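You operate a simulated robot arm through the tools that you are given. There is no shell and no other tool. Be economical: measure what you need, move in short steps, check, and stop when the job is done.

The job below is to be done with a simulated two-armed robot. You get a single attempt, and the scene is never put back.

Task
Test the lamp: on, out to the red ring, down to the blue ring, off.
Fine: one hand holds the lamp while its head slides.

Only the result counts: the job must be done as asked and must still hold three seconds after the hand-in. Knocking over, shifting, dropping, spilling or breaking anything else fails it.

Robot
Two 7-joint arms with two-finger parallel grippers on one trunk, on a base that drives. Base frame: it is fixed to the floor where the robot stands at the start and does not move with it; the origin is under the middle of the robot, x ahead of it, y to its left, z up; the surface under the hand at the start is at about z = 0.8. Lengths are in m, angles in rad, forces in N, time in s.
The left shoulder is at the start at [0.071, 0.156, 1.08], the right one opposite. Places, roughly: button of the inspection lamp [0.5, 0.1, 0.8]; inspection lamp head [0.5, 0.1, 1]. Payload 3.91 kg a hand.
The tool frame of a hand sits at the grasp point between the pads (the TCP): z along the fingers, y along the line on which they close. The tips reach 0.03 m beyond it. The gripper opens to 0.11 m. The fingers are 0.02 m wide and 0.01 m thick; the gripper's body (0.048 by 0.112 m) begins 0.055 m behind the TCP.
Orientation is that of the tool frame in the base frame, as a unit quaternion [x, y, z, w]. With the fingers straight down and closing along the base's y, the tool's x points along the base's -x, its y along +y and its z along -z.

Tools
- The arms move only by the tool servo_tool. It takes "left_targets", "right_targets" or both (then of equal length, played together; a hand with none holds still); each is a list of rows, each a list of 7 numbers: the turn, a rotation vector about the tool's x, y, z in units of 120 degrees (1.0 is 120 degrees), then the shift along the tool's x, y, z in units of 500 mm (1.0 is 500 mm), then the finger opening in cm, from 0 to 11. In form: [[wx, wy, wz, x, y, z, gripper], ...]. A call has 1 to 10 rows; each row is the pose to reach, as a shift and turn from the pose commanded when the call began, along the tool's axes at that moment. A call with a number of a shift or a turn outside -1 to 1 is refused whole. A row lasts 0.2 s, in which the tool goes at most 0.05 m and 0.15 rad; a call with a longer step from one row to the next is refused whole, and so is a gripper value outside its range. Where a pose cannot be reached the arm comes as near as it can. A force on the tool above 40 N (or 10 N above the force at the start of the call, whichever is more), or a blocked arm, ends the call early, and 0.2 s more pass. The fingers move at their own pace (about 0.108 m/s each) and stop on an object; they squeeze with about 23 N. The grip force told is the motor's: it shows also when the fingers shut on nothing. Time passes only in rows, and 0.2 s behind the last, so rows that repeat a pose let the fingers close. It gives the time, the measured TCP pose, the force on the tool (base axes), the opening and the grip force at its end, in the units of the frame above (readings bear some noise), with the torque about the TCP (base axes, N m) and any sound that the robot's microphone picked up, and new pictures: "show" is both (left out), scene, wrist or none (wrist: the cameras of the hands that moved).
- Cameras (640 x 400 px; columns grow to the right, rows downward): "scene" is now at [0.1416, 0.0152, 1.3222]; the picture's right is [0.16, -0.99, 0.00], its down [-0.43, -0.07, -0.90] and it looks along [0.89, 0.14, -0.43] (base axes); focal length 214 px, centre (320, 200). "left" rides on the left gripper at [0.072, -0.017, -0.103] in its tool frame; the picture's right is [0.23, 0.97, 0.00], its down [-0.76, 0.18, -0.62] and it looks along [-0.61, 0.14, 0.78] (tool axes); focal length 222 px, centre (320, 200). "right" rides on the right gripper at [0.072, 0.017, -0.103] in its tool frame; the picture's right is [-0.23, 0.97, 0.00], its down [-0.76, -0.18, -0.62] and it looks along [-0.61, -0.14, 0.78] (tool axes); focal length 222 px, centre (320, 200). There is no depth. A picture from a camera that has moved, and an enlarged one, comes with that camera's place and axes in the base frame and with its lens.
- lift_body(by): slides the trunk up (or, below 0, down) by that many m; the arms and the scene camera ride with it, the base frame stays. It gives what a move gives, with no picture.
- steer(legs): drives the robot by 1 to 6 legs, each [ahead, left, turn to the left] in m, m and rad, along the robot's own axes; the way and the turn of a leg run together, so that a leg with both is an arc; at most 1.5 m and 3.142 rad a leg. The arms and the cameras ride along, it lands a little off, and it stops where it bumps. It gives what a move gives, and a new picture of the scene camera.
- head_to(pan, tilt): turns the head with the scene camera to pan (to the left, within 1.501 rad either way) and tilt (down, from -0.506 to 1.204), counted from straight ahead of the robot. It gives what a move gives, and a new picture of the scene camera.
- inspect(camera, box): a new picture of the part [left, top, right, bottom] of that camera's present view, enlarged. It takes no simulated time.
- hand_in(): hands the job in; it is judged then, once.

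Go step by step. Nothing tells you exact positions but the pictures and the camera data: compare them with the known pose of the tool, close in by small moves and look again before you grip or let go. The budget is 120 turns and 260 pictures, counting those below and the enlarged ones. Unless the task says otherwise, let go and move clear before handing in, and close with one line.

The tools are called after "Request:" as a command line: name --argument value ..., lists and objects as JSON in quotes. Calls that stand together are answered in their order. servo_tool: Moves the arms, as the interface text tells. Its arguments: {"type":"object","properties":{"left_targets":{"type":"array","items":{"type":"array","items":{"type":"number"}}},"right_targets":{"type":"array","items":{"type":"array","items":{"type":"number"}}},"show":{"type":"string","enum":["both","scene","wrist","none"]}},"required":[]} The other tools are called the same way: lift_body (by) slides the trunk up or down; steer (legs) drives the base; head_to (pan, tilt) turns the head that bears the scene camera; inspect (camera, box) takes an enlarged picture of a part of a camera's view; hand_in () hands the job in.

At the start:

```text
time: 0.0
left_tool_pos: [0.6756, 0.4712, 1.3462]
left_orientation: [-0.001, 1.0, 0.0, 0.0]
left_ft_force: [0.5, 0.2, -0.9]
left_moment: [-0.01, -0.01, 0.01]
left_finger_gap: 0.11
left_grip_force: 0.1
right_tool_pos: [0.6255, -0.1367, 1.3381]
right_orientation: [0.0, 1.0, -0.001, 0.0]
right_ft_force: [0.9, 0.1, 0.1]
right_moment: [0.01, -0.01, 0.01]
right_finger_gap: 0.1101
right_grip_force: 0.1
trunk travel left (down, up): [-0.525, 0.415]
robot x, y, heading: [-0.0009, 0.0005, 0.001]
head pan, tilt: [0.155, 0.445]
```

scene: 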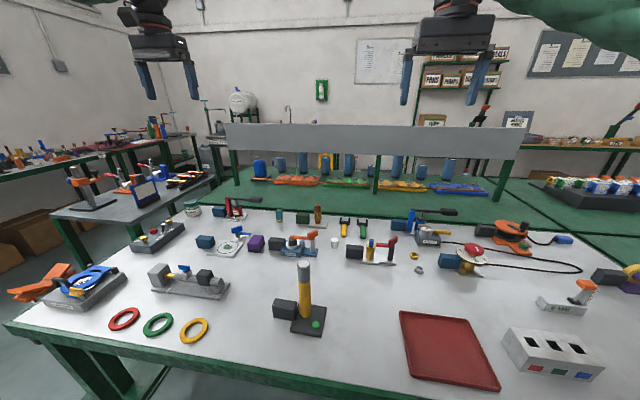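
right: 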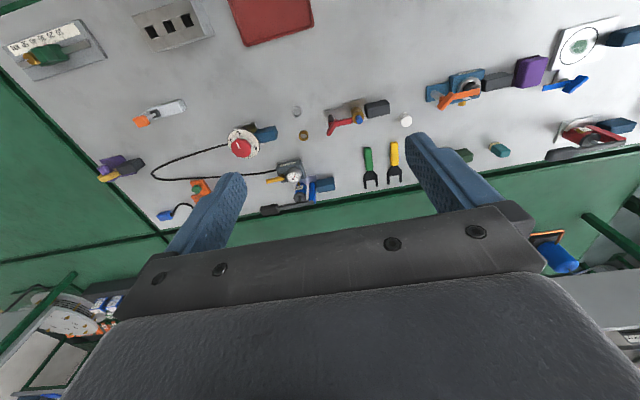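
left: 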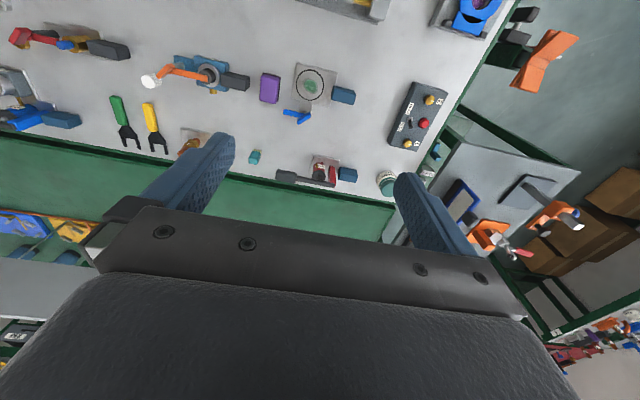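

The lamp with a yellow stem and green button stands in the lower middle of the scene picture. I'll look at it closer.

Request:
inspect --camera "scene" --box '[250, 240, 350, 350]'

Request:
head_to --pan 0.2 --tilt 0.8

```text
3.64 times, centred on (300, 295) of scene
camera zoom: at [0.1416, 0.0152, 1.3222], right [0.16, -0.99, 0.0], down [-0.43, -0.07, -0.9], along [0.89, 0.14, -0.43], focal length 780 px, centre (393, -146)
```

zoom: 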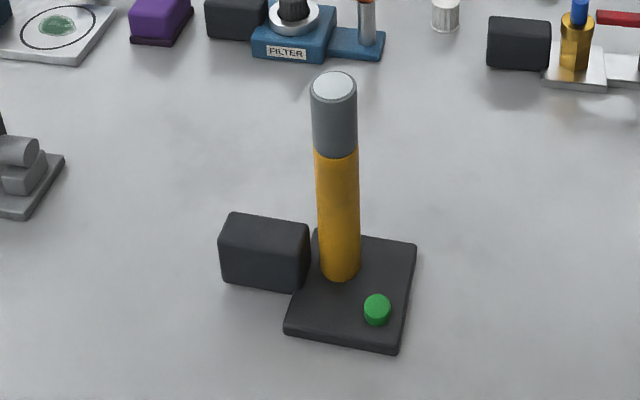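

```text
time: 0.8
left_tool_pos: [0.6748, 0.4708, 1.3468]
left_orientation: [0.0, 1.0, -0.001, 0.0]
left_ft_force: [0.0, 0.0, -0.1]
left_moment: [0.01, -0.02, 0.02]
left_finger_gap: 0.1098
left_grip_force: 0.0
right_tool_pos: [0.6263, -0.1359, 1.3386]
right_orientation: [0.0, 1.0, 0.0, 0.0]
right_ft_force: [-0.5, -0.5, -0.8]
right_moment: [0.0, 0.01, 0.0]
right_finger_gap: 0.11
right_grip_force: 0.0
trunk travel left (down, up): [-0.525, 0.415]
robot x, y, heading: [-0.0024, 0.0025, 0.001]
head pan, tilt: [0.201, 0.799]
camera scene: at [0.1298, 0.017, 1.2914], right [0.2, -0.98, 0.0], down [-0.7, -0.14, -0.7], along [0.68, 0.14, -0.72], focal length 214 px, centre (320, 200)
```

scene: 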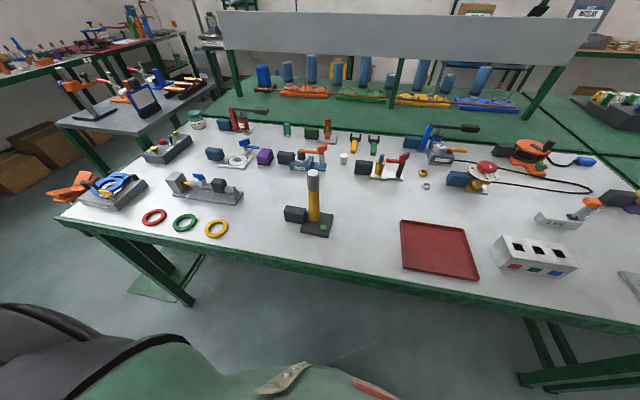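

The lamp stands at about [0.50, 0.11], top near z 0.99. It has a grey head, a yellow body, a black grip block on its left and a green button in front. I'll back off a bit so both hands reach comfortably.

Request:
steer --legs '[[-0.15, 0.08, 0]]'

Request:
inspect --camera "scene" --box '[260, 120, 360, 220]'

```text
time: 2.3
left_tool_pos: [0.5256, 0.5515, 1.3474]
left_orientation: [0.001, 1.0, 0.0, 0.001]
left_ft_force: [0.0, 0.8, -0.2]
left_moment: [-0.03, -0.01, -0.03]
left_finger_gap: 0.1102
left_grip_force: 0.1
right_tool_pos: [0.475, -0.0553, 1.3387]
right_orientation: [0.001, 1.0, -0.001, 0.001]
right_ft_force: [0.5, 0.3, 0.2]
right_moment: [-0.01, -0.03, -0.03]
right_finger_gap: 0.1101
right_grip_force: 0.1
trunk travel left (down, up): [-0.525, 0.415]
robot x, y, heading: [-0.1512, 0.0812, -0.001]
head pan, tilt: [0.201, 0.799]
camera scene: at [-0.0209, 0.098, 1.2915], right [0.2, -0.98, 0.0], down [-0.7, -0.14, -0.7], along [0.68, 0.14, -0.72], focal length 214 px, centre (320, 200)
```

scene: 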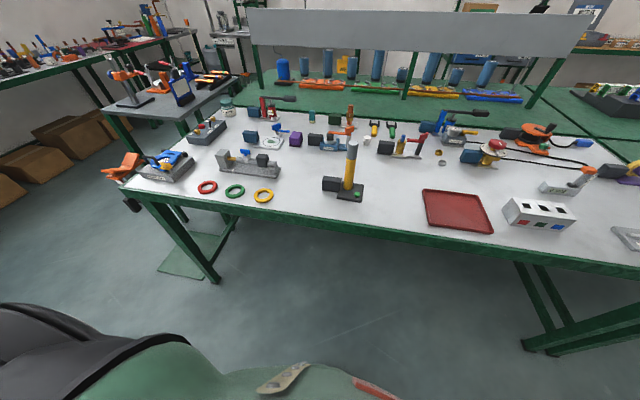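

```text
4.00 times, centred on (310, 170) of scene
camera zoom: at [-0.0209, 0.098, 1.2915], right [0.2, -0.98, 0.0], down [-0.7, -0.14, -0.7], along [0.68, 0.14, -0.72], focal length 858 px, centre (360, 320)
```

zoom: 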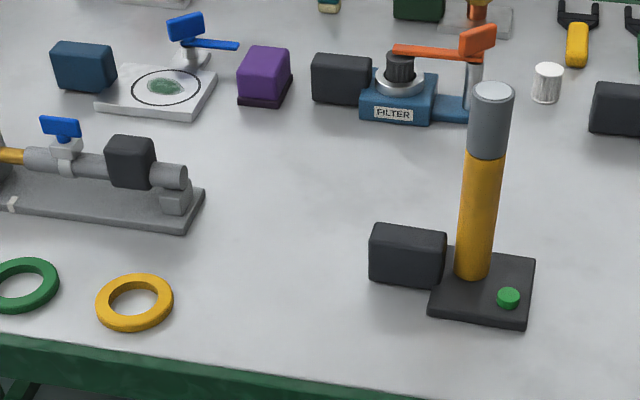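

Positions agree from two views. I'll now swing the left hand into a 45° tilt that closes along x, to take the block from the left.

Request:
servo_tool --left_targets '[[0.0244, 0.0244, -0.059, 0.0064, -0.03, 0.0394, 11], [0.0489, 0.0489, -0.118, 0.0128, -0.06, 0.0788, 11], [0.0733, 0.0733, -0.1769, 0.0192, -0.09, 0.1182, 11], [0.0977, 0.0977, -0.2359, 0.0256, -0.12, 0.1576, 11], [0.1221, 0.1221, -0.2949, 0.032, -0.15, 0.197, 11], [0.1466, 0.1466, -0.3539, 0.0384, -0.18, 0.2364, 11], [0.171, 0.171, -0.4128, 0.0448, -0.21, 0.2758, 11], [0.1954, 0.1954, -0.4718, 0.0512, -0.24, 0.3152, 11], [0.2199, 0.2199, -0.5308, 0.0576, -0.27, 0.3546, 11], [0.2443, 0.2443, -0.5898, 0.064, -0.3, 0.394, 11]]' --show "none"

Request:
servo_tool --left_targets '[[0.0244, 0.0244, -0.059, 0, 0, 0, 11], [0.0489, 0.0489, -0.118, 0, 0, 0, 11], [0.0489, 0.0489, -0.118, 0, 0, 0, 11]]'

```text
time: 4.5
left_tool_pos: [0.4952, 0.4027, 1.148]
left_orientation: [-0.567, 0.753, -0.236, -0.235]
left_ft_force: [0.3, 0.3, -0.2]
left_moment: [0.02, -0.01, 0.03]
left_finger_gap: 0.1098
left_grip_force: 0.0
right_tool_pos: [0.4769, -0.0562, 1.3373]
right_orientation: [0.001, 1.0, 0.0, 0.0]
right_ft_force: [-0.4, -0.1, -0.6]
right_moment: [-0.02, 0.02, -0.01]
right_finger_gap: 0.1099
right_grip_force: 0.1
trunk travel left (down, up): [-0.525, 0.415]
robot x, y, heading: [-0.1511, 0.0816, -0.004]
head pan, tilt: [0.201, 0.799]
```

```text
time: 5.3
left_tool_pos: [0.4953, 0.4024, 1.1498]
left_orientation: [0.654, -0.652, 0.271, 0.271]
left_ft_force: [0.0, 0.0, -0.5]
left_moment: [-0.04, -0.02, 0.0]
left_finger_gap: 0.1101
left_grip_force: 0.0
right_tool_pos: [0.4766, -0.0574, 1.3373]
right_orientation: [0.001, 1.0, 0.0, 0.0]
right_ft_force: [0.4, -1.2, -0.2]
right_moment: [-0.01, 0.0, 0.0]
right_finger_gap: 0.11
right_grip_force: 0.2
trunk travel left (down, up): [-0.525, 0.415]
robot x, y, heading: [-0.1498, 0.084, -0.004]
head pan, tilt: [0.201, 0.799]
camera scene: at [-0.0194, 0.0971, 1.2913], right [0.2, -0.98, 0.0], down [-0.7, -0.14, -0.7], along [0.68, 0.14, -0.72], focal length 214 px, centre (320, 200)
camera left: at [0.5113, 0.4242, 1.2732], right [-0.97, -0.16, 0.16], down [-0.18, 0.98, -0.1], along [-0.14, -0.12, -0.98], focal length 222 px, centre (320, 200)
```

scene: 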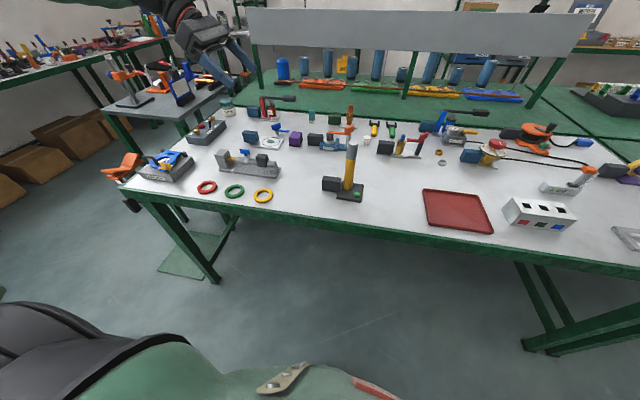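
left: 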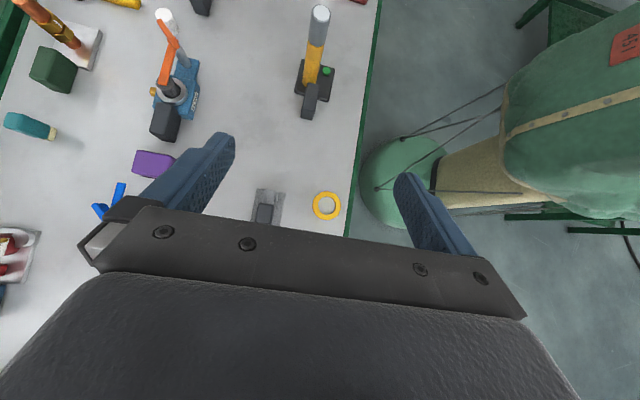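

The left hand is oriented as wanted, and its camera sees the block as narrow in x. I'll measure it more exactly.

Request:
inspect --camera "left" --box '[270, 0, 370, 130]'

```text
3.08 times, centred on (320, 65) of left
camera zoom: at [0.5113, 0.4242, 1.2732], right [-0.97, -0.16, 0.16], down [-0.18, 0.98, -0.1], along [-0.14, -0.12, -0.98], focal length 684 px, centre (320, 615)
```

zoom: 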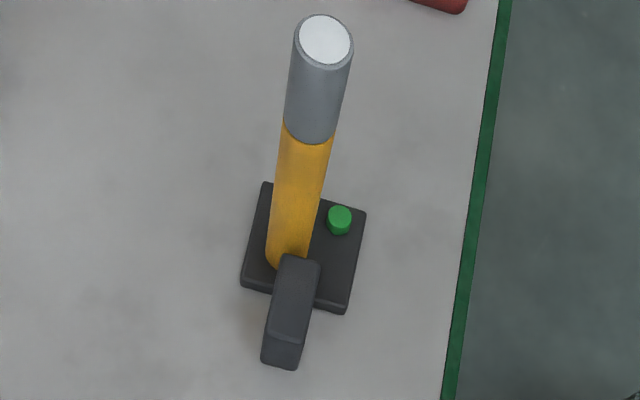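

The block is about x 0.489–0.515, y 0.133–0.192, z up to 0.84. I'll close in to 0.1 m short of it and check.

Request:
servo_tool --left_targets '[[0, 0, 0, -0.019, -0.002, 0.08, 11], [0, 0, 0, -0.038, -0.004, 0.16, 11], [0, 0, 0, -0.057, -0.006, 0.24, 11], [0, 0, 0, -0.077, -0.008, 0.32, 11], [0, 0, 0, -0.096, -0.01, 0.4, 11], [0, 0, 0, -0.116, -0.012, 0.48, 11], [0, 0, 0, -0.135, -0.0134, 0.56, 11], [0, 0, 0, -0.135, -0.0134, 0.56, 7]]'

```text
time: 7.1
left_tool_pos: [0.4986, 0.2512, 0.9028]
left_orientation: [-0.653, 0.654, -0.271, -0.27]
left_ft_force: [0.1, 0.8, 0.0]
left_moment: [-0.01, -0.04, -0.01]
left_finger_gap: 0.0699
left_grip_force: 0.1
right_tool_pos: [0.4756, -0.0559, 1.3392]
right_orientation: [0.001, 1.0, 0.0, 0.0]
right_ft_force: [-0.4, 0.3, 1.2]
right_moment: [-0.02, -0.01, 0.0]
right_finger_gap: 0.11
right_grip_force: 0.1
trunk travel left (down, up): [-0.525, 0.415]
robot x, y, heading: [-0.1529, 0.0772, -0.003]
head pan, tilt: [0.201, 0.799]
camera scene: at [-0.0204, 0.0976, 1.2915], right [0.2, -0.98, 0.0], down [-0.7, -0.14, -0.7], along [0.68, 0.14, -0.72], focal length 214 px, centre (320, 200)
camera left: at [0.5156, 0.275, 1.027], right [-0.97, -0.16, 0.16], down [-0.18, 0.98, -0.1], along [-0.14, -0.12, -0.98], focal length 222 px, centre (320, 200)
```

scene: 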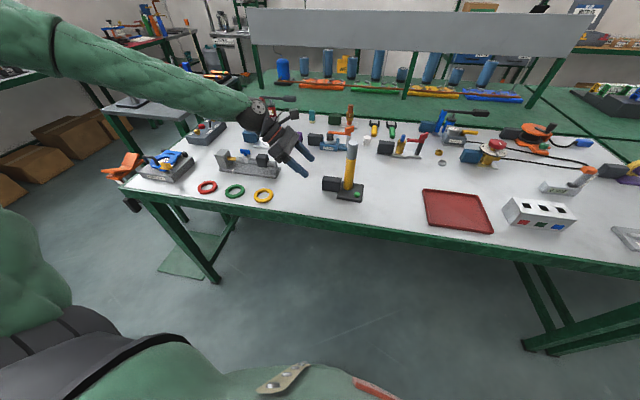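
left: 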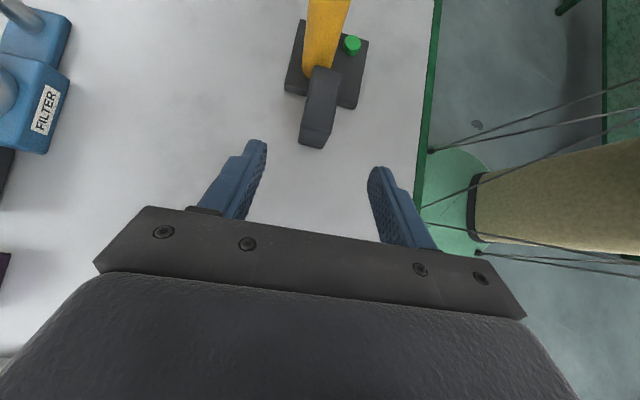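

The fingers line up with the block. I'll advance 0.1 m and close.

Request:
servo_tool --left_targets '[[0, 0, 0, 0, -0.002, 0.05, 7], [0, 0, 0, 0, -0.005, 0.1, 7], [0, 0, 0, 0, -0.005, 0.15, 7], [0, 0, 0, 0, -0.005, 0.2, 7], [0, 0, 0, 0, -0.005, 0.2, 7]]'

```text
time: 8.3
left_tool_pos: [0.5054, 0.1798, 0.8325]
left_orientation: [-0.653, 0.653, -0.271, -0.271]
left_ft_force: [0.2, 0.8, -0.7]
left_moment: [-0.02, 0.04, -0.01]
left_finger_gap: 0.0701
left_grip_force: 0.1
right_tool_pos: [0.4759, -0.0582, 1.3373]
right_orientation: [0.002, 1.0, 0.001, 0.0]
right_ft_force: [-0.2, -1.0, 0.4]
right_moment: [0.01, -0.01, 0.02]
right_finger_gap: 0.11
right_grip_force: 0.0
trunk travel left (down, up): [-0.525, 0.415]
robot x, y, heading: [-0.1533, 0.0789, -0.003]
head pan, tilt: [0.201, 0.799]
camera scene: at [-0.0199, 0.0976, 1.2914], right [0.2, -0.98, 0.0], down [-0.7, -0.14, -0.7], along [0.68, 0.14, -0.72], focal length 214 px, centre (320, 200)
camera left: at [0.5213, 0.2031, 0.9557], right [-0.97, -0.16, 0.16], down [-0.18, 0.98, -0.1], along [-0.14, -0.12, -0.98], focal length 222 px, centre (320, 200)
```

scene: 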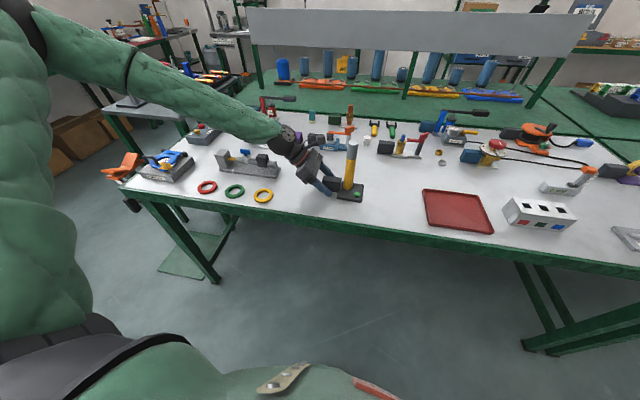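
left: 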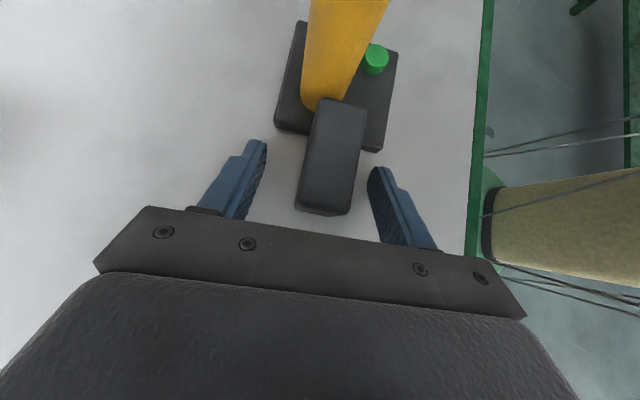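

The block centre is about x 0.501, so I'll shift 4 mm and close the left fingers gently.

Request:
servo_tool --left_targets '[[0, 0, 0, 0, 0.008, 0, 7], [0, 0, 0, 0, 0.008, 0, 5], [0, 0, 0, 0, 0.008, 0, 3.5]]' --show "wrist"

```text
time: 9.1
left_tool_pos: [0.5, 0.1812, 0.832]
left_orientation: [-0.653, 0.653, -0.271, -0.271]
left_ft_force: [-0.2, -0.2, -0.5]
left_moment: [0.03, 0.03, -0.03]
left_finger_gap: 0.0349
left_grip_force: 0.0
right_tool_pos: [0.4752, -0.0558, 1.3363]
right_orientation: [0.001, 1.0, 0.0, -0.001]
right_ft_force: [0.3, -0.6, -0.1]
right_moment: [0.01, 0.0, -0.01]
right_finger_gap: 0.1099
right_grip_force: 0.0
trunk travel left (down, up): [-0.525, 0.415]
robot x, y, heading: [-0.147, 0.0781, -0.001]
head pan, tilt: [0.201, 0.799]
camera left: at [0.5166, 0.203, 0.9555], right [-0.97, -0.16, 0.16], down [-0.18, 0.98, -0.1], along [-0.14, -0.12, -0.98], focal length 222 px, centre (320, 200)
```

left: 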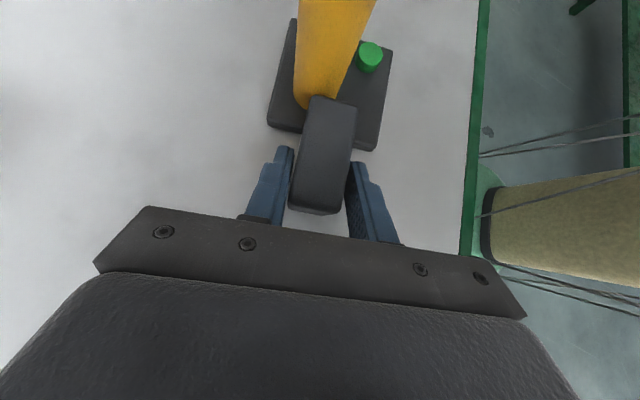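

The block is centred between the fingers, so I'll close.

Request:
servo_tool --left_targets '[[0, 0, 0, 0, 0.002, 0, 3], [0, 0, 0, 0, 0.002, 0, 2.4], [0, 0, 0, 0, 0.002, 0, 1.5], [0, 0, 0, 0, 0.002, 0, 1.5]]' --show "wrist"

```text
time: 10.1
left_tool_pos: [0.4991, 0.1792, 0.8313]
left_orientation: [0.654, -0.653, 0.271, 0.27]
left_ft_force: [2.3, -0.2, 3.2]
left_moment: [-0.08, -0.12, 0.13]
left_finger_gap: 0.0279
left_grip_force: 22.9
right_tool_pos: [0.4759, -0.0572, 1.3381]
right_orientation: [0.001, 1.0, 0.001, 0.0]
right_ft_force: [-0.4, 0.7, 0.0]
right_moment: [-0.02, 0.02, 0.01]
right_finger_gap: 0.1103
right_grip_force: 0.1
trunk travel left (down, up): [-0.525, 0.415]
robot x, y, heading: [-0.1541, 0.0796, 0.003]
head pan, tilt: [0.201, 0.799]
camera left: at [0.5154, 0.2031, 0.955], right [-0.97, -0.16, 0.16], down [-0.18, 0.98, -0.1], along [-0.14, -0.12, -0.98], focal length 222 px, centre (320, 200)
```

left: 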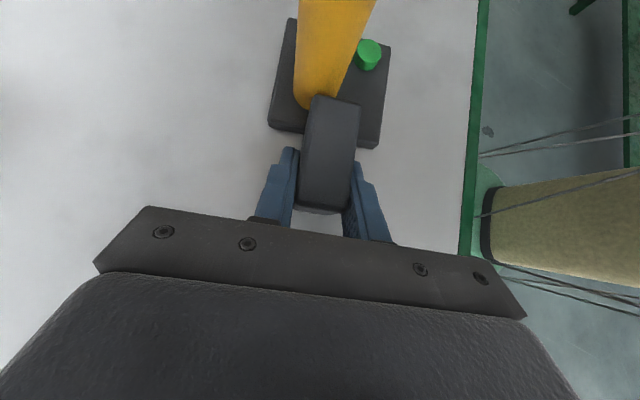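

The left hand holds the lamp firmly. Now I'll bring the right hand, fingers shut and tilted 40°, to a point in front of the button.

Request:
servo_tool --right_targets '[[0, -0.037, 0, 0.0236, 0.0238, 0.0796, 5], [0, -0.074, 0, 0.0471, 0.0476, 0.1591, 0], [0, -0.111, 0, 0.0707, 0.0713, 0.2387, 0], [0, -0.148, 0, 0.0942, 0.0951, 0.3182, 0], [0, -0.185, 0, 0.1178, 0.1189, 0.3978, 0], [0, -0.222, 0, 0.1413, 0.1427, 0.4773, 0], [0, -0.259, 0, 0.1649, 0.1664, 0.5569, 0], [0, -0.296, 0, 0.1884, 0.1902, 0.6364, 0], [0, -0.333, 0, 0.212, 0.214, 0.716, 0], [0, -0.333, 0, 0.212, 0.214, 0.716, 0]]'

Request:
inspect --camera "scene" --box '[290, 110, 410, 220]'

```text
time: 12.3
left_tool_pos: [0.4996, 0.1809, 0.8314]
left_orientation: [0.653, -0.653, 0.271, 0.271]
left_ft_force: [-0.7, -0.2, 3.3]
left_moment: [-0.06, 0.0, 0.03]
left_finger_gap: 0.0276
left_grip_force: 23.0
right_tool_pos: [0.3693, 0.0547, 0.9788]
right_orientation: [0.0, 0.94, 0.0, 0.342]
right_ft_force: [-0.4, 0.0, -0.7]
right_moment: [0.01, 0.0, -0.02]
right_finger_gap: 0.0
right_grip_force: 22.4
trunk travel left (down, up): [-0.525, 0.415]
robot x, y, heading: [-0.1498, 0.0805, 0.002]
head pan, tilt: [0.201, 0.799]
camera scene: at [-0.0198, 0.0973, 1.2914], right [0.2, -0.98, 0.0], down [-0.7, -0.14, -0.7], along [0.68, 0.14, -0.72], focal length 214 px, centre (320, 200)
camera right: at [0.2478, 0.0706, 1.0104], right [0.18, 0.97, 0.15], down [0.18, -0.18, 0.97], along [0.97, -0.14, -0.21], focal length 222 px, centre (320, 200)
```

scene: 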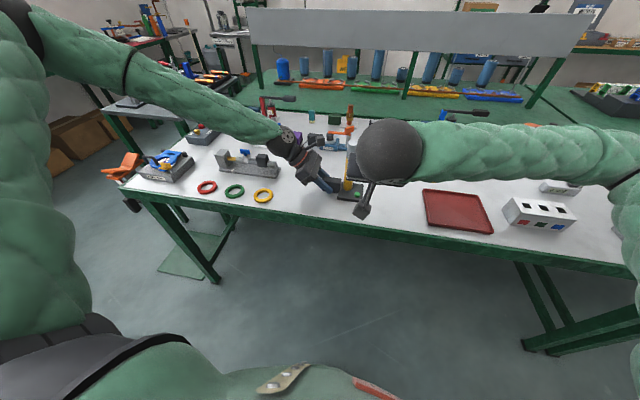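
right: 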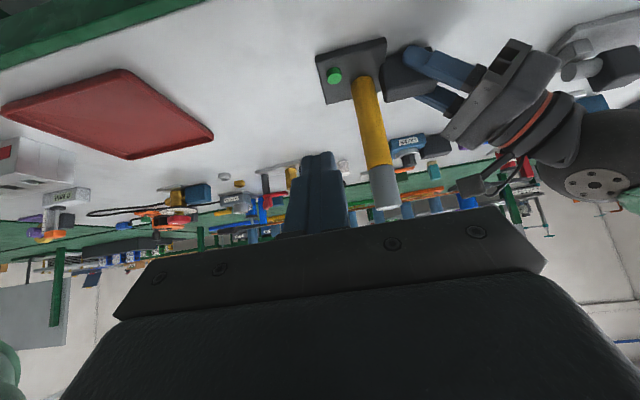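

```text
3.64 times, centred on (350, 165) of scene
camera zoom: at [-0.0198, 0.0973, 1.2914], right [0.2, -0.98, 0.0], down [-0.7, -0.14, -0.7], along [0.68, 0.14, -0.72], focal length 780 px, centre (211, 327)
```

zoom: 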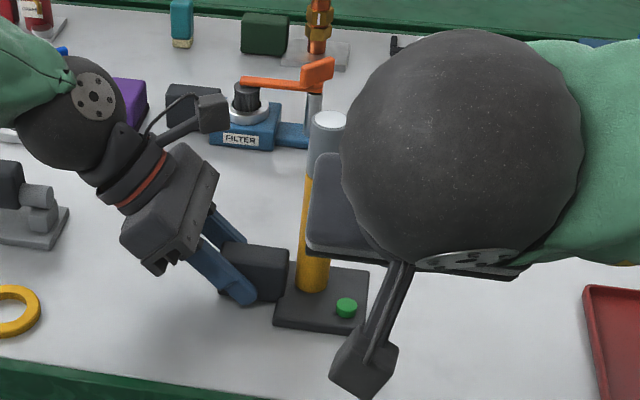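

Button is at about [0.471, 0.079, 0.825]. I'll bring the fingertips just above it.

Request:
servo_tool --right_targets '[[0, 0, 0, 0.001, 0.047, 0.07, 0], [0, 0, 0, 0.002, 0.047, 0.14, 0], [0, 0, 0, 0.003, 0.047, 0.21, 0], [0, 0, 0, 0.003, 0.047, 0.274, 0], [0, 0, 0, 0.003, 0.047, 0.274, 0]]'

Request:
inspect --camera "right" --box '[220, 20, 420, 240]'

Request:
inspect --camera "left" --box '[260, 0, 460, 120]'

```text
time: 13.5
left_tool_pos: [0.498, 0.1811, 0.8315]
left_orientation: [-0.653, 0.653, -0.271, -0.271]
left_ft_force: [-0.5, -1.0, 3.8]
left_moment: [-0.03, 0.04, 0.01]
left_finger_gap: 0.028
left_grip_force: 22.6
right_tool_pos: [0.4566, 0.075, 0.8754]
right_orientation: [0.001, 0.94, 0.0, 0.342]
right_ft_force: [-0.2, 1.1, -1.0]
right_moment: [-0.03, -0.01, 0.03]
right_finger_gap: 0.0001
right_grip_force: 22.5
trunk travel left (down, up): [-0.525, 0.415]
robot x, y, heading: [-0.1493, 0.0794, 0.004]
head pan, tilt: [0.201, 0.799]
camera scene: at [-0.0198, 0.0973, 1.2914], right [0.2, -0.98, 0.0], down [-0.7, -0.14, -0.7], along [0.68, 0.14, -0.72], focal length 214 px, centre (320, 200)
camera right: at [0.3334, 0.0911, 0.9058], right [0.18, 0.97, 0.15], down [0.18, -0.18, 0.97], along [0.97, -0.14, -0.21], focal length 222 px, centre (320, 200)
```

scene: 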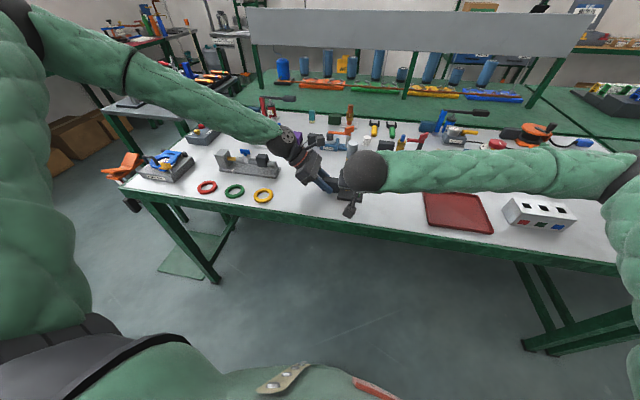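
right: 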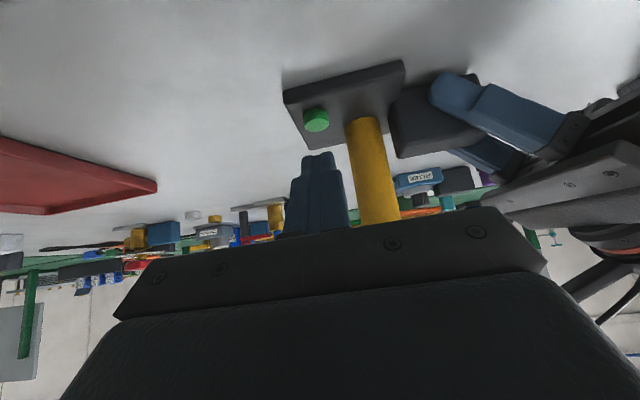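

```text
1.82 times, centred on (320, 130) of right
camera zoom: at [0.3334, 0.0911, 0.9058], right [0.18, 0.97, 0.15], down [0.18, -0.18, 0.97], along [0.97, -0.14, -0.21], focal length 404 px, centre (320, 327)
```

zoom: 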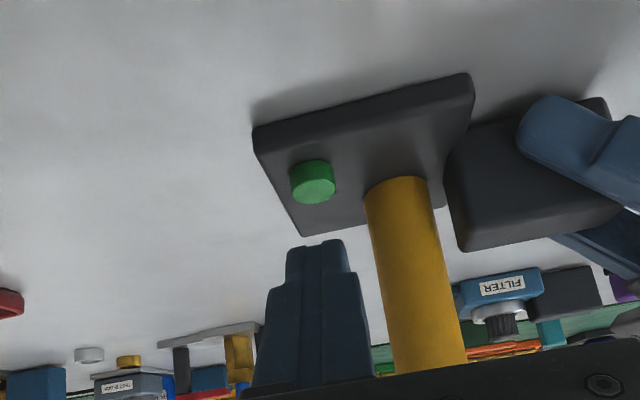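

```text
3.20 times, centred on (360, 60) of left
camera zoom: at [0.5151, 0.2031, 0.955], right [-0.97, -0.16, 0.16], down [-0.18, 0.98, -0.1], along [-0.14, -0.12, -0.98], focal length 711 px, centre (192, 648)
```

zoom: 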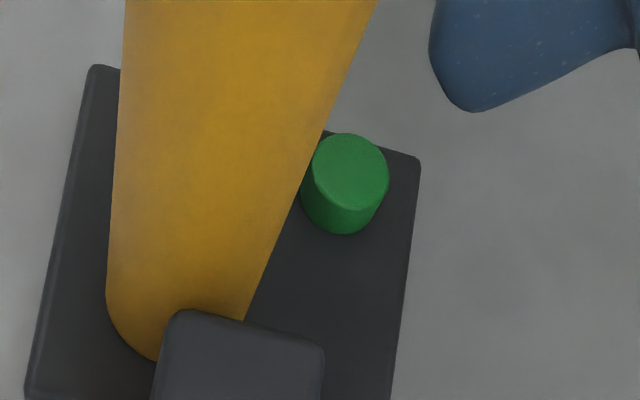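

The fingertip corner is about 1 cm short of the button in x. I'll shift and lower in small steps, watching the force.

Request:
servo_tool --right_targets '[[0, 0, 0, -0.0123, 0.004, 0.0103, 0], [0, 0, 0, 0.0006, 0.004, 0.0256, 0], [0, 0, 0, 0.007, 0.004, 0.0333, 0], [0, 0, 0, 0.0134, 0.004, 0.0409, 0], [0, 0, 0, 0.0134, 0.004, 0.0409, 0]]' --show "none"

Request:
inspect --camera "left" --box '[260, 0, 460, 120]'

Request:
inspect --camera "right" --box '[220, 20, 420, 240]'

```text
time: 14.7
left_tool_pos: [0.4998, 0.1803, 0.8312]
left_orientation: [-0.653, 0.654, -0.27, -0.27]
left_ft_force: [-0.2, 0.6, 4.3]
left_moment: [-0.09, -0.03, -0.03]
left_finger_gap: 0.0281
left_grip_force: 22.9
right_tool_pos: [0.4658, 0.0754, 0.854]
right_orientation: [0.001, 0.94, -0.001, 0.342]
right_ft_force: [0.1, 0.0, 0.5]
right_moment: [0.01, 0.03, -0.02]
right_finger_gap: 0.0
right_grip_force: 22.6
trunk travel left (down, up): [-0.525, 0.415]
robot x, y, heading: [-0.1518, 0.0791, -0.004]
head pan, tilt: [0.201, 0.799]
```

```text
3.20 times, centred on (360, 60) of left
camera zoom: at [0.5151, 0.2031, 0.955], right [-0.97, -0.16, 0.16], down [-0.18, 0.98, -0.1], along [-0.14, -0.12, -0.98], focal length 711 px, centre (192, 648)
```

zoom: 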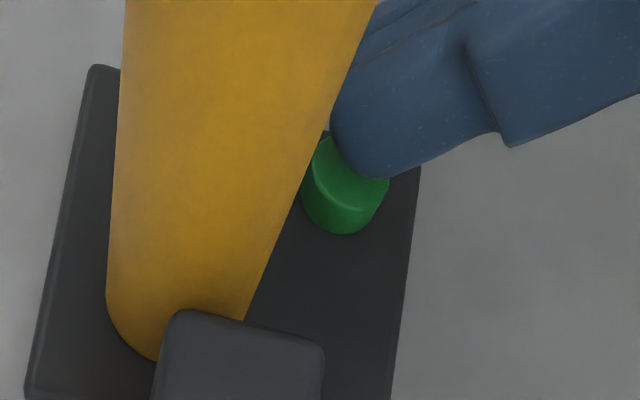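

```text
1.82 times, centred on (320, 130) of right
camera zoom: at [0.3434, 0.0909, 0.8858], right [0.18, 0.97, 0.15], down [0.18, -0.18, 0.97], along [0.97, -0.14, -0.21], focal length 404 px, centre (320, 327)
```

zoom: 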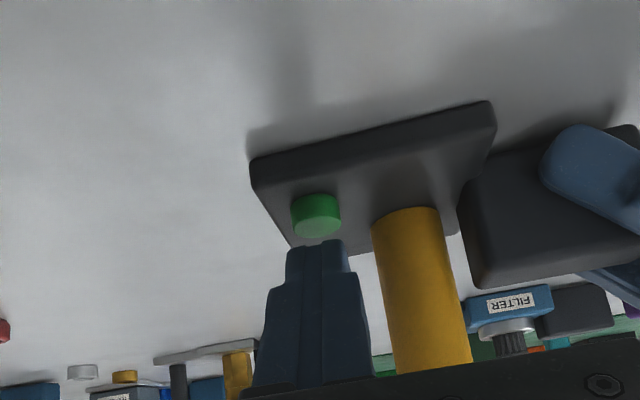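

The tip sits just over the button. I'll press down in 3 mm steps.

Request:
servo_tool --right_targets '[[0, 0, 0, 0.0039, 0.002, 0.0046, 0], [0, 0, 0, 0.0077, 0.002, 0.0092, 0], [0, 0, 0, 0.0077, 0.002, 0.0092, 0]]' --show "none"

Request:
inspect --camera "left" --box '[260, 0, 460, 120]'

```text
time: 15.5
left_tool_pos: [0.499, 0.1801, 0.8314]
left_orientation: [0.654, -0.653, 0.271, 0.27]
left_ft_force: [0.7, 0.9, 2.7]
left_moment: [0.08, -0.02, 0.03]
left_finger_gap: 0.0282
left_grip_force: 23.1
right_tool_pos: [0.4665, 0.0769, 0.8474]
right_orientation: [0.0, 0.939, 0.0, 0.343]
right_ft_force: [0.0, -2.0, 2.0]
right_moment: [-0.04, -0.01, 0.0]
right_finger_gap: 0.0001
right_grip_force: 22.8
trunk travel left (down, up): [-0.525, 0.415]
robot x, y, heading: [-0.1486, 0.0812, -0.002]
head pan, tilt: [0.201, 0.799]
```

```text
3.20 times, centred on (360, 60) of left
camera zoom: at [0.5151, 0.2031, 0.955], right [-0.97, -0.16, 0.16], down [-0.18, 0.98, -0.1], along [-0.14, -0.12, -0.98], focal length 711 px, centre (192, 648)
```

zoom: 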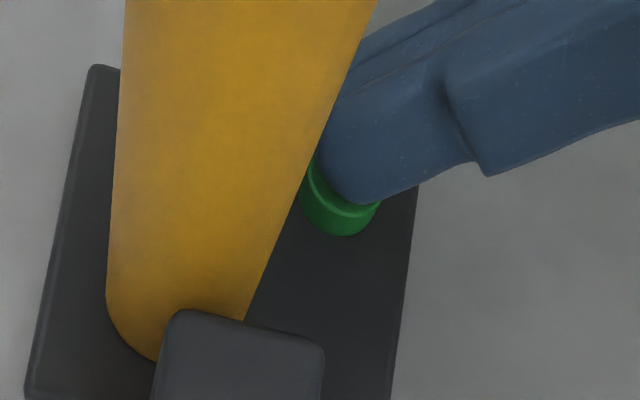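

Contact begins (about 2 N). I'll press a few millimetres further and listen.

Request:
servo_tool --right_targets '[[0, 0, 0, 0.0026, 0, 0.0031, 0], [0, 0, 0, 0.0039, 0, 0.0046, 0], [0, 0, 0, 0.0051, 0, 0.0061, 0], [0, 0, 0, 0.0051, 0, 0.0061, 0]]' --show "none"

Request:
inspect --camera "left" --box '[260, 0, 460, 120]'

```text
time: 16.5
left_tool_pos: [0.4987, 0.1808, 0.8314]
left_orientation: [0.653, -0.653, 0.272, 0.271]
left_ft_force: [1.4, 4.2, 0.0]
left_moment: [0.3, -0.07, 0.05]
left_finger_gap: 0.0276
left_grip_force: 22.6
right_tool_pos: [0.4658, 0.0772, 0.8443]
right_orientation: [0.0, 0.94, 0.0, 0.342]
right_ft_force: [-0.5, -6.2, 8.6]
right_moment: [-0.19, -0.11, -0.08]
right_finger_gap: 0.0
right_grip_force: 23.0
trunk travel left (down, up): [-0.525, 0.415]
robot x, y, heading: [-0.1502, 0.0794, -0.001]
head pan, tilt: [0.201, 0.799]
heard: click
```

```text
3.20 times, centred on (360, 60) of left
camera zoom: at [0.5151, 0.2031, 0.955], right [-0.97, -0.16, 0.16], down [-0.18, 0.98, -0.1], along [-0.14, -0.12, -0.98], focal length 711 px, centre (192, 648)
```

zoom: 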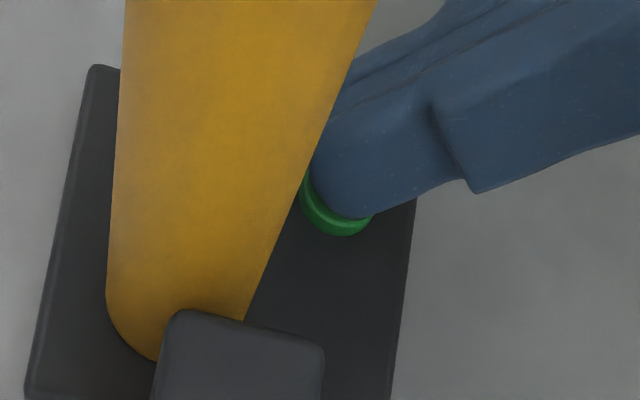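

Click heard. I'll back off straight up and away, and look whether the lamp is lit.

Request:
servo_tool --right_targets '[[0, 0, 0, -0.0129, -0.004, -0.0153, 0], [0, 0, 0, -0.0257, -0.006, -0.0306, 0], [0, 0, 0, -0.0257, -0.006, -0.1, 0], [0, 0, 0, -0.0257, -0.006, -0.18, 0], [0, 0, 0, -0.0257, -0.006, -0.26, 0], [0, 0, 0, -0.0257, -0.006, -0.34, 0], [0, 0, 0, -0.0257, -0.006, -0.34, 0]]'

Request:
inspect --camera "left" --box '[260, 0, 460, 120]'

Request:
inspect --camera "scene" --box '[290, 110, 410, 220]'

```text
time: 18.1
left_tool_pos: [0.4992, 0.1811, 0.8319]
left_orientation: [0.653, -0.653, 0.271, 0.271]
left_ft_force: [-1.0, 0.3, 2.5]
left_moment: [-0.02, 0.09, -0.05]
left_finger_gap: 0.0278
left_grip_force: 22.9
right_tool_pos: [0.3671, 0.0688, 0.9853]
right_orientation: [0.0, 0.94, 0.0, 0.342]
right_ft_force: [0.2, 0.9, -0.6]
right_moment: [0.0, 0.03, 0.0]
right_finger_gap: 0.0
right_grip_force: 23.0
trunk travel left (down, up): [-0.525, 0.415]
robot x, y, heading: [-0.1521, 0.0817, 0.0]
head pan, tilt: [0.201, 0.799]
camera scene: at [-0.0197, 0.0973, 1.2914], right [0.2, -0.98, 0.0], down [-0.7, -0.14, -0.7], along [0.68, 0.14, -0.72], focal length 214 px, centre (320, 200)
camera right: at [0.2449, 0.0852, 1.0166], right [0.18, 0.97, 0.15], down [0.18, -0.18, 0.97], along [0.97, -0.14, -0.21], focal length 222 px, centre (320, 200)
```

scene: 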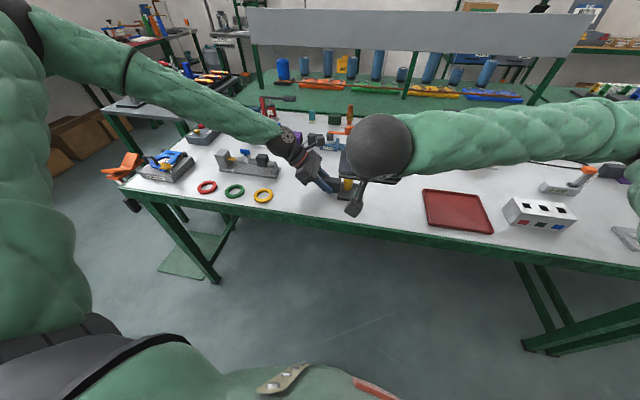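
right: 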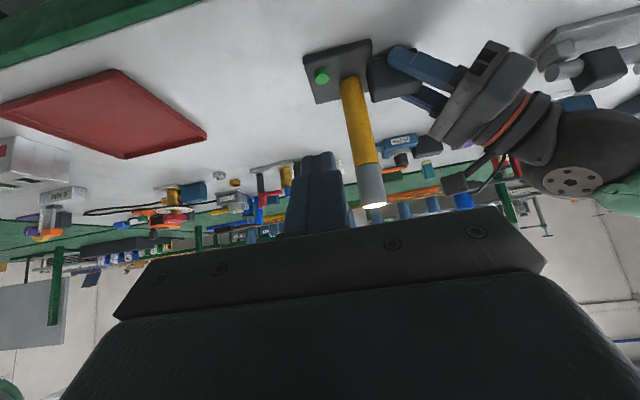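

```text
3.20 times, centred on (360, 60) of left
camera zoom: at [0.5151, 0.2032, 0.955], right [-0.97, -0.16, 0.16], down [-0.18, 0.98, -0.1], along [-0.14, -0.12, -0.98], focal length 711 px, centre (192, 648)
```

zoom: 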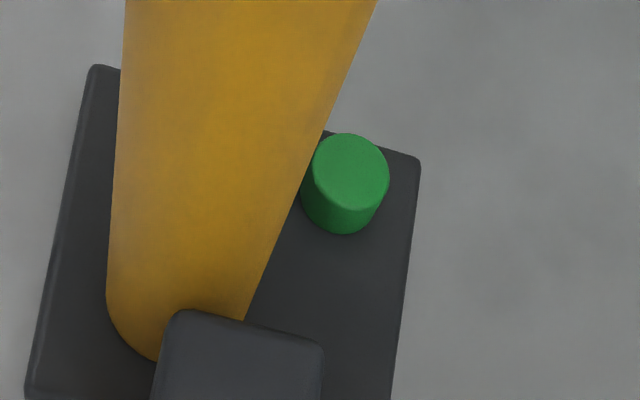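

```text
3.64 times, centred on (350, 165) of scene
camera zoom: at [-0.0197, 0.0973, 1.2914], right [0.2, -0.98, 0.0], down [-0.7, -0.14, -0.7], along [0.68, 0.14, -0.72], focal length 780 px, centre (211, 327)
```

zoom: 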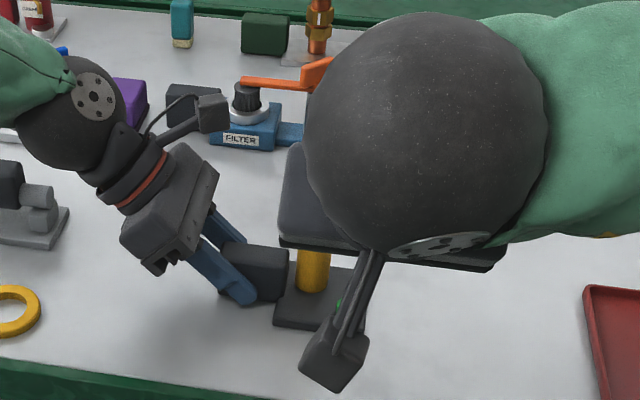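

The lamp is lit (head end glowing) and the button has sprung back. Next I'll open the right fingers and bring them around the grey head at z ≈ 0.965.

Request:
servo_tool --right_targets '[[0, 0, 0, 0, 0.041, 0, 3], [0, 0, 0, 0, 0.082, 0, 6], [0, 0, 0, -0.042, 0.082, 0.046, 6], [0, 0, 0, -0.084, 0.082, 0.092, 6], [0, 0, 0, -0.084, 0.082, 0.092, 6]]'

```text
time: 19.3
left_tool_pos: [0.4981, 0.1801, 0.8312]
left_orientation: [0.653, -0.653, 0.271, 0.27]
left_ft_force: [0.2, -1.1, 3.2]
left_moment: [-0.13, -0.03, 0.04]
left_finger_gap: 0.0276
left_grip_force: 23.3
right_tool_pos: [0.4255, 0.1146, 0.9746]
right_orientation: [0.002, 0.94, -0.001, 0.341]
right_ft_force: [0.4, 0.1, 0.0]
right_moment: [0.0, 0.0, 0.0]
right_finger_gap: 0.0599
right_grip_force: 0.1
trunk travel left (down, up): [-0.525, 0.415]
robot x, y, heading: [-0.1517, 0.0795, -0.0]
head pan, tilt: [0.201, 0.799]
camera scene: at [-0.0197, 0.0973, 1.2914], right [0.2, -0.98, 0.0], down [-0.7, -0.14, -0.7], along [0.68, 0.14, -0.72], focal length 214 px, centre (320, 200)
camera right: at [0.3037, 0.1302, 1.0068], right [0.18, 0.97, 0.15], down [0.18, -0.18, 0.97], along [0.97, -0.14, -0.21], focal length 222 px, centre (320, 200)
```

scene: 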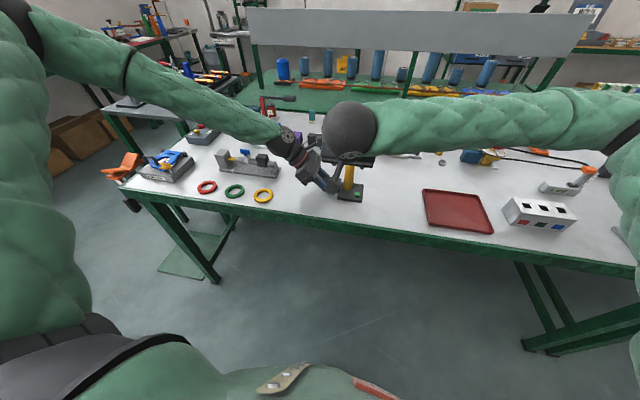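
right: 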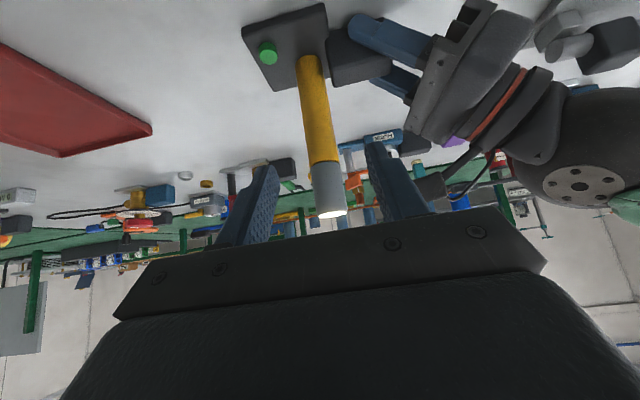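

The head sits between the fingers. I'll advance the last 6.5 cm and look before closing.

Request:
servo_tool --right_targets '[[0, 0, 0, -0.0443, -0.005, 0.0475, 6], [0, 0, 0, -0.0886, -0.005, 0.095, 6], [0, 0, 0, -0.0886, -0.005, 0.095, 6]]' --show "wrist"

Request:
inspect --camera "scene" --box '[290, 110, 410, 220]'

```text
time: 20.1
left_tool_pos: [0.4988, 0.1806, 0.8303]
left_orientation: [0.653, -0.653, 0.271, 0.271]
left_ft_force: [-0.7, 1.6, 3.6]
left_moment: [-0.03, 0.06, -0.01]
left_finger_gap: 0.028
left_grip_force: 23.0
right_tool_pos: [0.4903, 0.1115, 0.9644]
right_orientation: [0.001, 0.94, 0.0, 0.341]
right_ft_force: [-0.7, -0.2, 0.2]
right_moment: [0.0, -0.05, -0.03]
right_finger_gap: 0.0598
right_grip_force: 0.0
trunk travel left (down, up): [-0.525, 0.415]
robot x, y, heading: [-0.148, 0.0806, -0.002]
head pan, tilt: [0.201, 0.799]
camera right: at [0.3692, 0.127, 0.996], right [0.18, 0.97, 0.15], down [0.18, -0.18, 0.97], along [0.97, -0.14, -0.21], focal length 222 px, centre (320, 200)
```

right: 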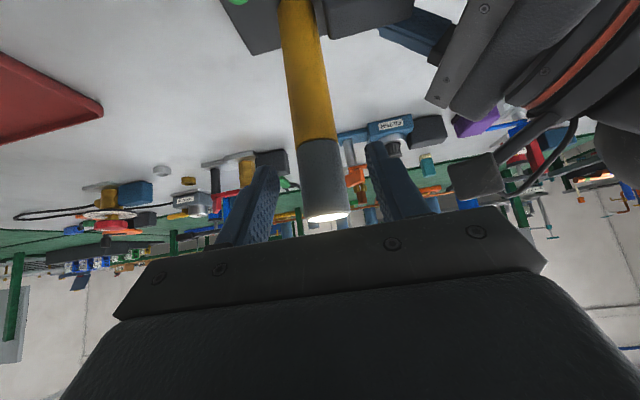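

```text
3.64 times, centred on (350, 165) of scene
camera zoom: at [-0.0198, 0.0975, 1.2914], right [0.2, -0.98, 0.0], down [-0.7, -0.14, -0.7], along [0.68, 0.14, -0.72], focal length 780 px, centre (211, 327)
```

zoom: 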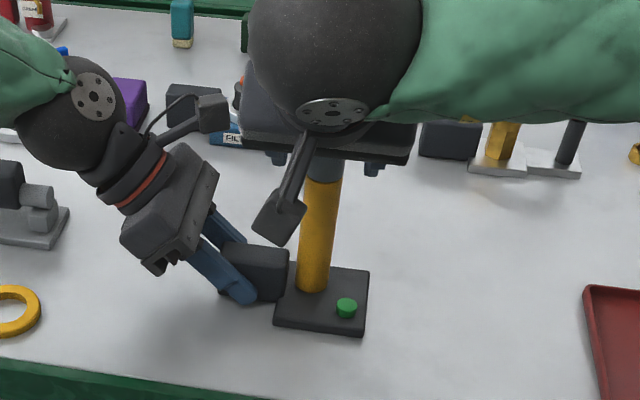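

The head sits centred between the pads. I'll nudge 4 mm forward and close.

Request:
servo_tool --right_targets '[[0, 0, 0, -0.006, 0.002, 0.005, 5], [0, 0, 0, -0.006, 0.002, 0.005, 3.6], [0, 0, 0, -0.006, 0.002, 0.005, 2], [0, 0, 0, -0.006, 0.002, 0.005, 2], [0, 0, 0, -0.006, 0.002, 0.005, 2]]' --show "wrist"

```text
time: 21.3
left_tool_pos: [0.4987, 0.1807, 0.8317]
left_orientation: [-0.653, 0.653, -0.27, -0.271]
left_ft_force: [-1.0, 16.4, -0.8]
left_moment: [-0.94, -0.13, 0.15]
left_finger_gap: 0.0279
left_grip_force: 23.3
right_tool_pos: [0.4938, 0.1128, 0.9653]
right_orientation: [0.001, 0.94, 0.0, 0.341]
right_ft_force: [0.2, -15.8, 5.1]
right_moment: [-1.0, -0.05, -0.3]
right_finger_gap: 0.0287
right_grip_force: 22.5
trunk travel left (down, up): [-0.525, 0.415]
robot x, y, heading: [-0.1516, 0.0803, 0.001]
head pan, tilt: [0.201, 0.799]
camera right: at [0.3732, 0.1283, 0.997], right [0.18, 0.97, 0.15], down [0.18, -0.18, 0.97], along [0.97, -0.14, -0.21], focal length 222 px, centre (320, 200)
```

right: 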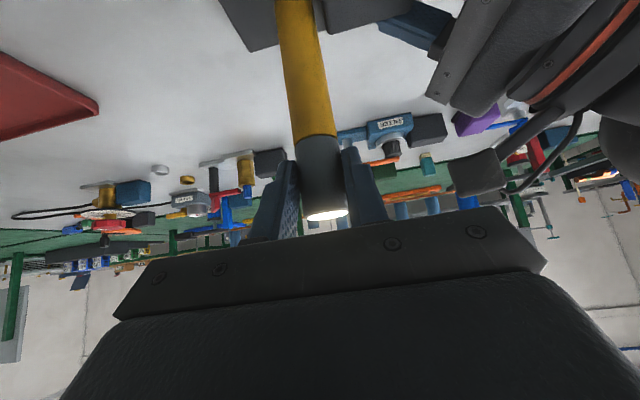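

The head is gripped, but a 16 N sideways force shows the hand is a few mm too far in +y. I'll ease it back.

Request:
servo_tool --right_targets '[[0, 0, 0, 0, -0.004, 0, 2], [0, 0, 0, 0, -0.006, 0, 2], [0, 0, 0, 0, -0.006, 0, 2]]' --show "none"

```text
time: 22.1
left_tool_pos: [0.4992, 0.1801, 0.8328]
left_orientation: [-0.653, 0.653, -0.271, -0.271]
left_ft_force: [2.4, -12.2, 0.5]
left_moment: [0.95, 0.23, -0.07]
left_finger_gap: 0.0277
left_grip_force: 23.0
right_tool_pos: [0.4945, 0.1094, 0.9651]
right_orientation: [0.0, 0.94, 0.001, 0.341]
right_ft_force: [-3.1, 11.3, -0.1]
right_moment: [0.42, 0.19, 0.21]
right_finger_gap: 0.0287
right_grip_force: 23.0
trunk travel left (down, up): [-0.525, 0.415]
robot x, y, heading: [-0.1521, 0.0809, -0.002]
head pan, tilt: [0.201, 0.799]
```

Slightly overcorrected. I'll centre it, then slide up 1 cm.

Request:
servo_tool --right_targets '[[0, 0, 0, 0, 0.0025, 0, 2], [0, 0, 0, -0.0064, 0.0025, -0.0077, 2], [0, 0, 0, -0.0129, 0.0025, -0.0153, 2], [0, 0, 0, -0.0129, 0.0025, -0.0153, 2]]' --show "wrist"

```text
time: 23.1
left_tool_pos: [0.5001, 0.1805, 0.832]
left_orientation: [0.653, -0.653, 0.271, 0.271]
left_ft_force: [2.6, -2.4, 6.9]
left_moment: [-0.46, 0.03, 0.12]
left_finger_gap: 0.0278
left_grip_force: 22.8
right_tool_pos: [0.4958, 0.1112, 0.9742]
right_orientation: [0.001, 0.94, 0.0, 0.341]
right_ft_force: [-2.7, 1.0, -2.7]
right_moment: [0.01, 0.24, 0.06]
right_finger_gap: 0.0286
right_grip_force: 23.0
trunk travel left (down, up): [-0.525, 0.415]
robot x, y, heading: [-0.1489, 0.0817, -0.001]
head pan, tilt: [0.201, 0.799]
camera right: at [0.3736, 0.1265, 1.0062], right [0.18, 0.97, 0.15], down [0.18, -0.18, 0.97], along [0.97, -0.14, -0.21], focal length 222 px, centre (320, 200)
```

right: 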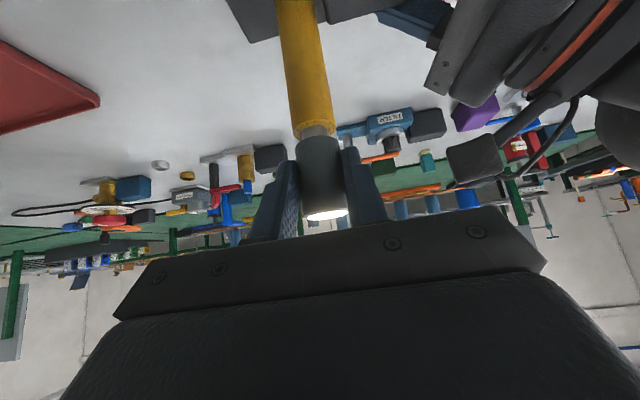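

The head slides, and a thinner tube appears below it. I'll keep going up in small steps and look for the rings.

Request:
servo_tool --right_targets '[[0, 0, 0, -0.0064, 0, -0.0077, 2], [0, 0, 0, -0.0129, 0, -0.0153, 2], [0, 0, 0, -0.0129, 0, -0.0153, 2]]' --show "none"

Request:
inspect --camera "right" --box '[260, 80, 380, 230]'

```text
time: 23.9
left_tool_pos: [0.4993, 0.1802, 0.8319]
left_orientation: [0.653, -0.653, 0.271, 0.271]
left_ft_force: [6.1, -1.8, 7.7]
left_moment: [-0.26, 0.38, 0.31]
left_finger_gap: 0.0281
left_grip_force: 23.1
right_tool_pos: [0.4962, 0.1113, 0.9848]
right_orientation: [0.0, 0.94, 0.0, 0.341]
right_ft_force: [-6.8, 2.0, -1.9]
right_moment: [0.01, 0.59, 0.08]
right_finger_gap: 0.0285
right_grip_force: 23.2
trunk travel left (down, up): [-0.525, 0.415]
robot x, y, heading: [-0.1486, 0.0819, 0.0]
head pan, tilt: [0.201, 0.799]
```

```text
2.67 times, centred on (320, 155) of right
camera zoom: at [0.3736, 0.1264, 1.0172], right [0.18, 0.97, 0.15], down [0.18, -0.18, 0.97], along [0.97, -0.14, -0.21], focal length 592 px, centre (320, 320)
```

zoom: 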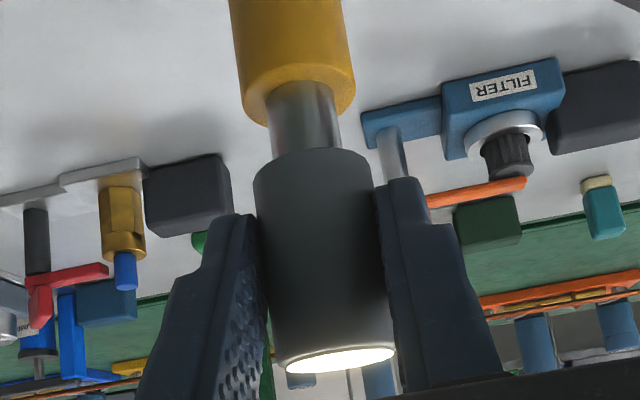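

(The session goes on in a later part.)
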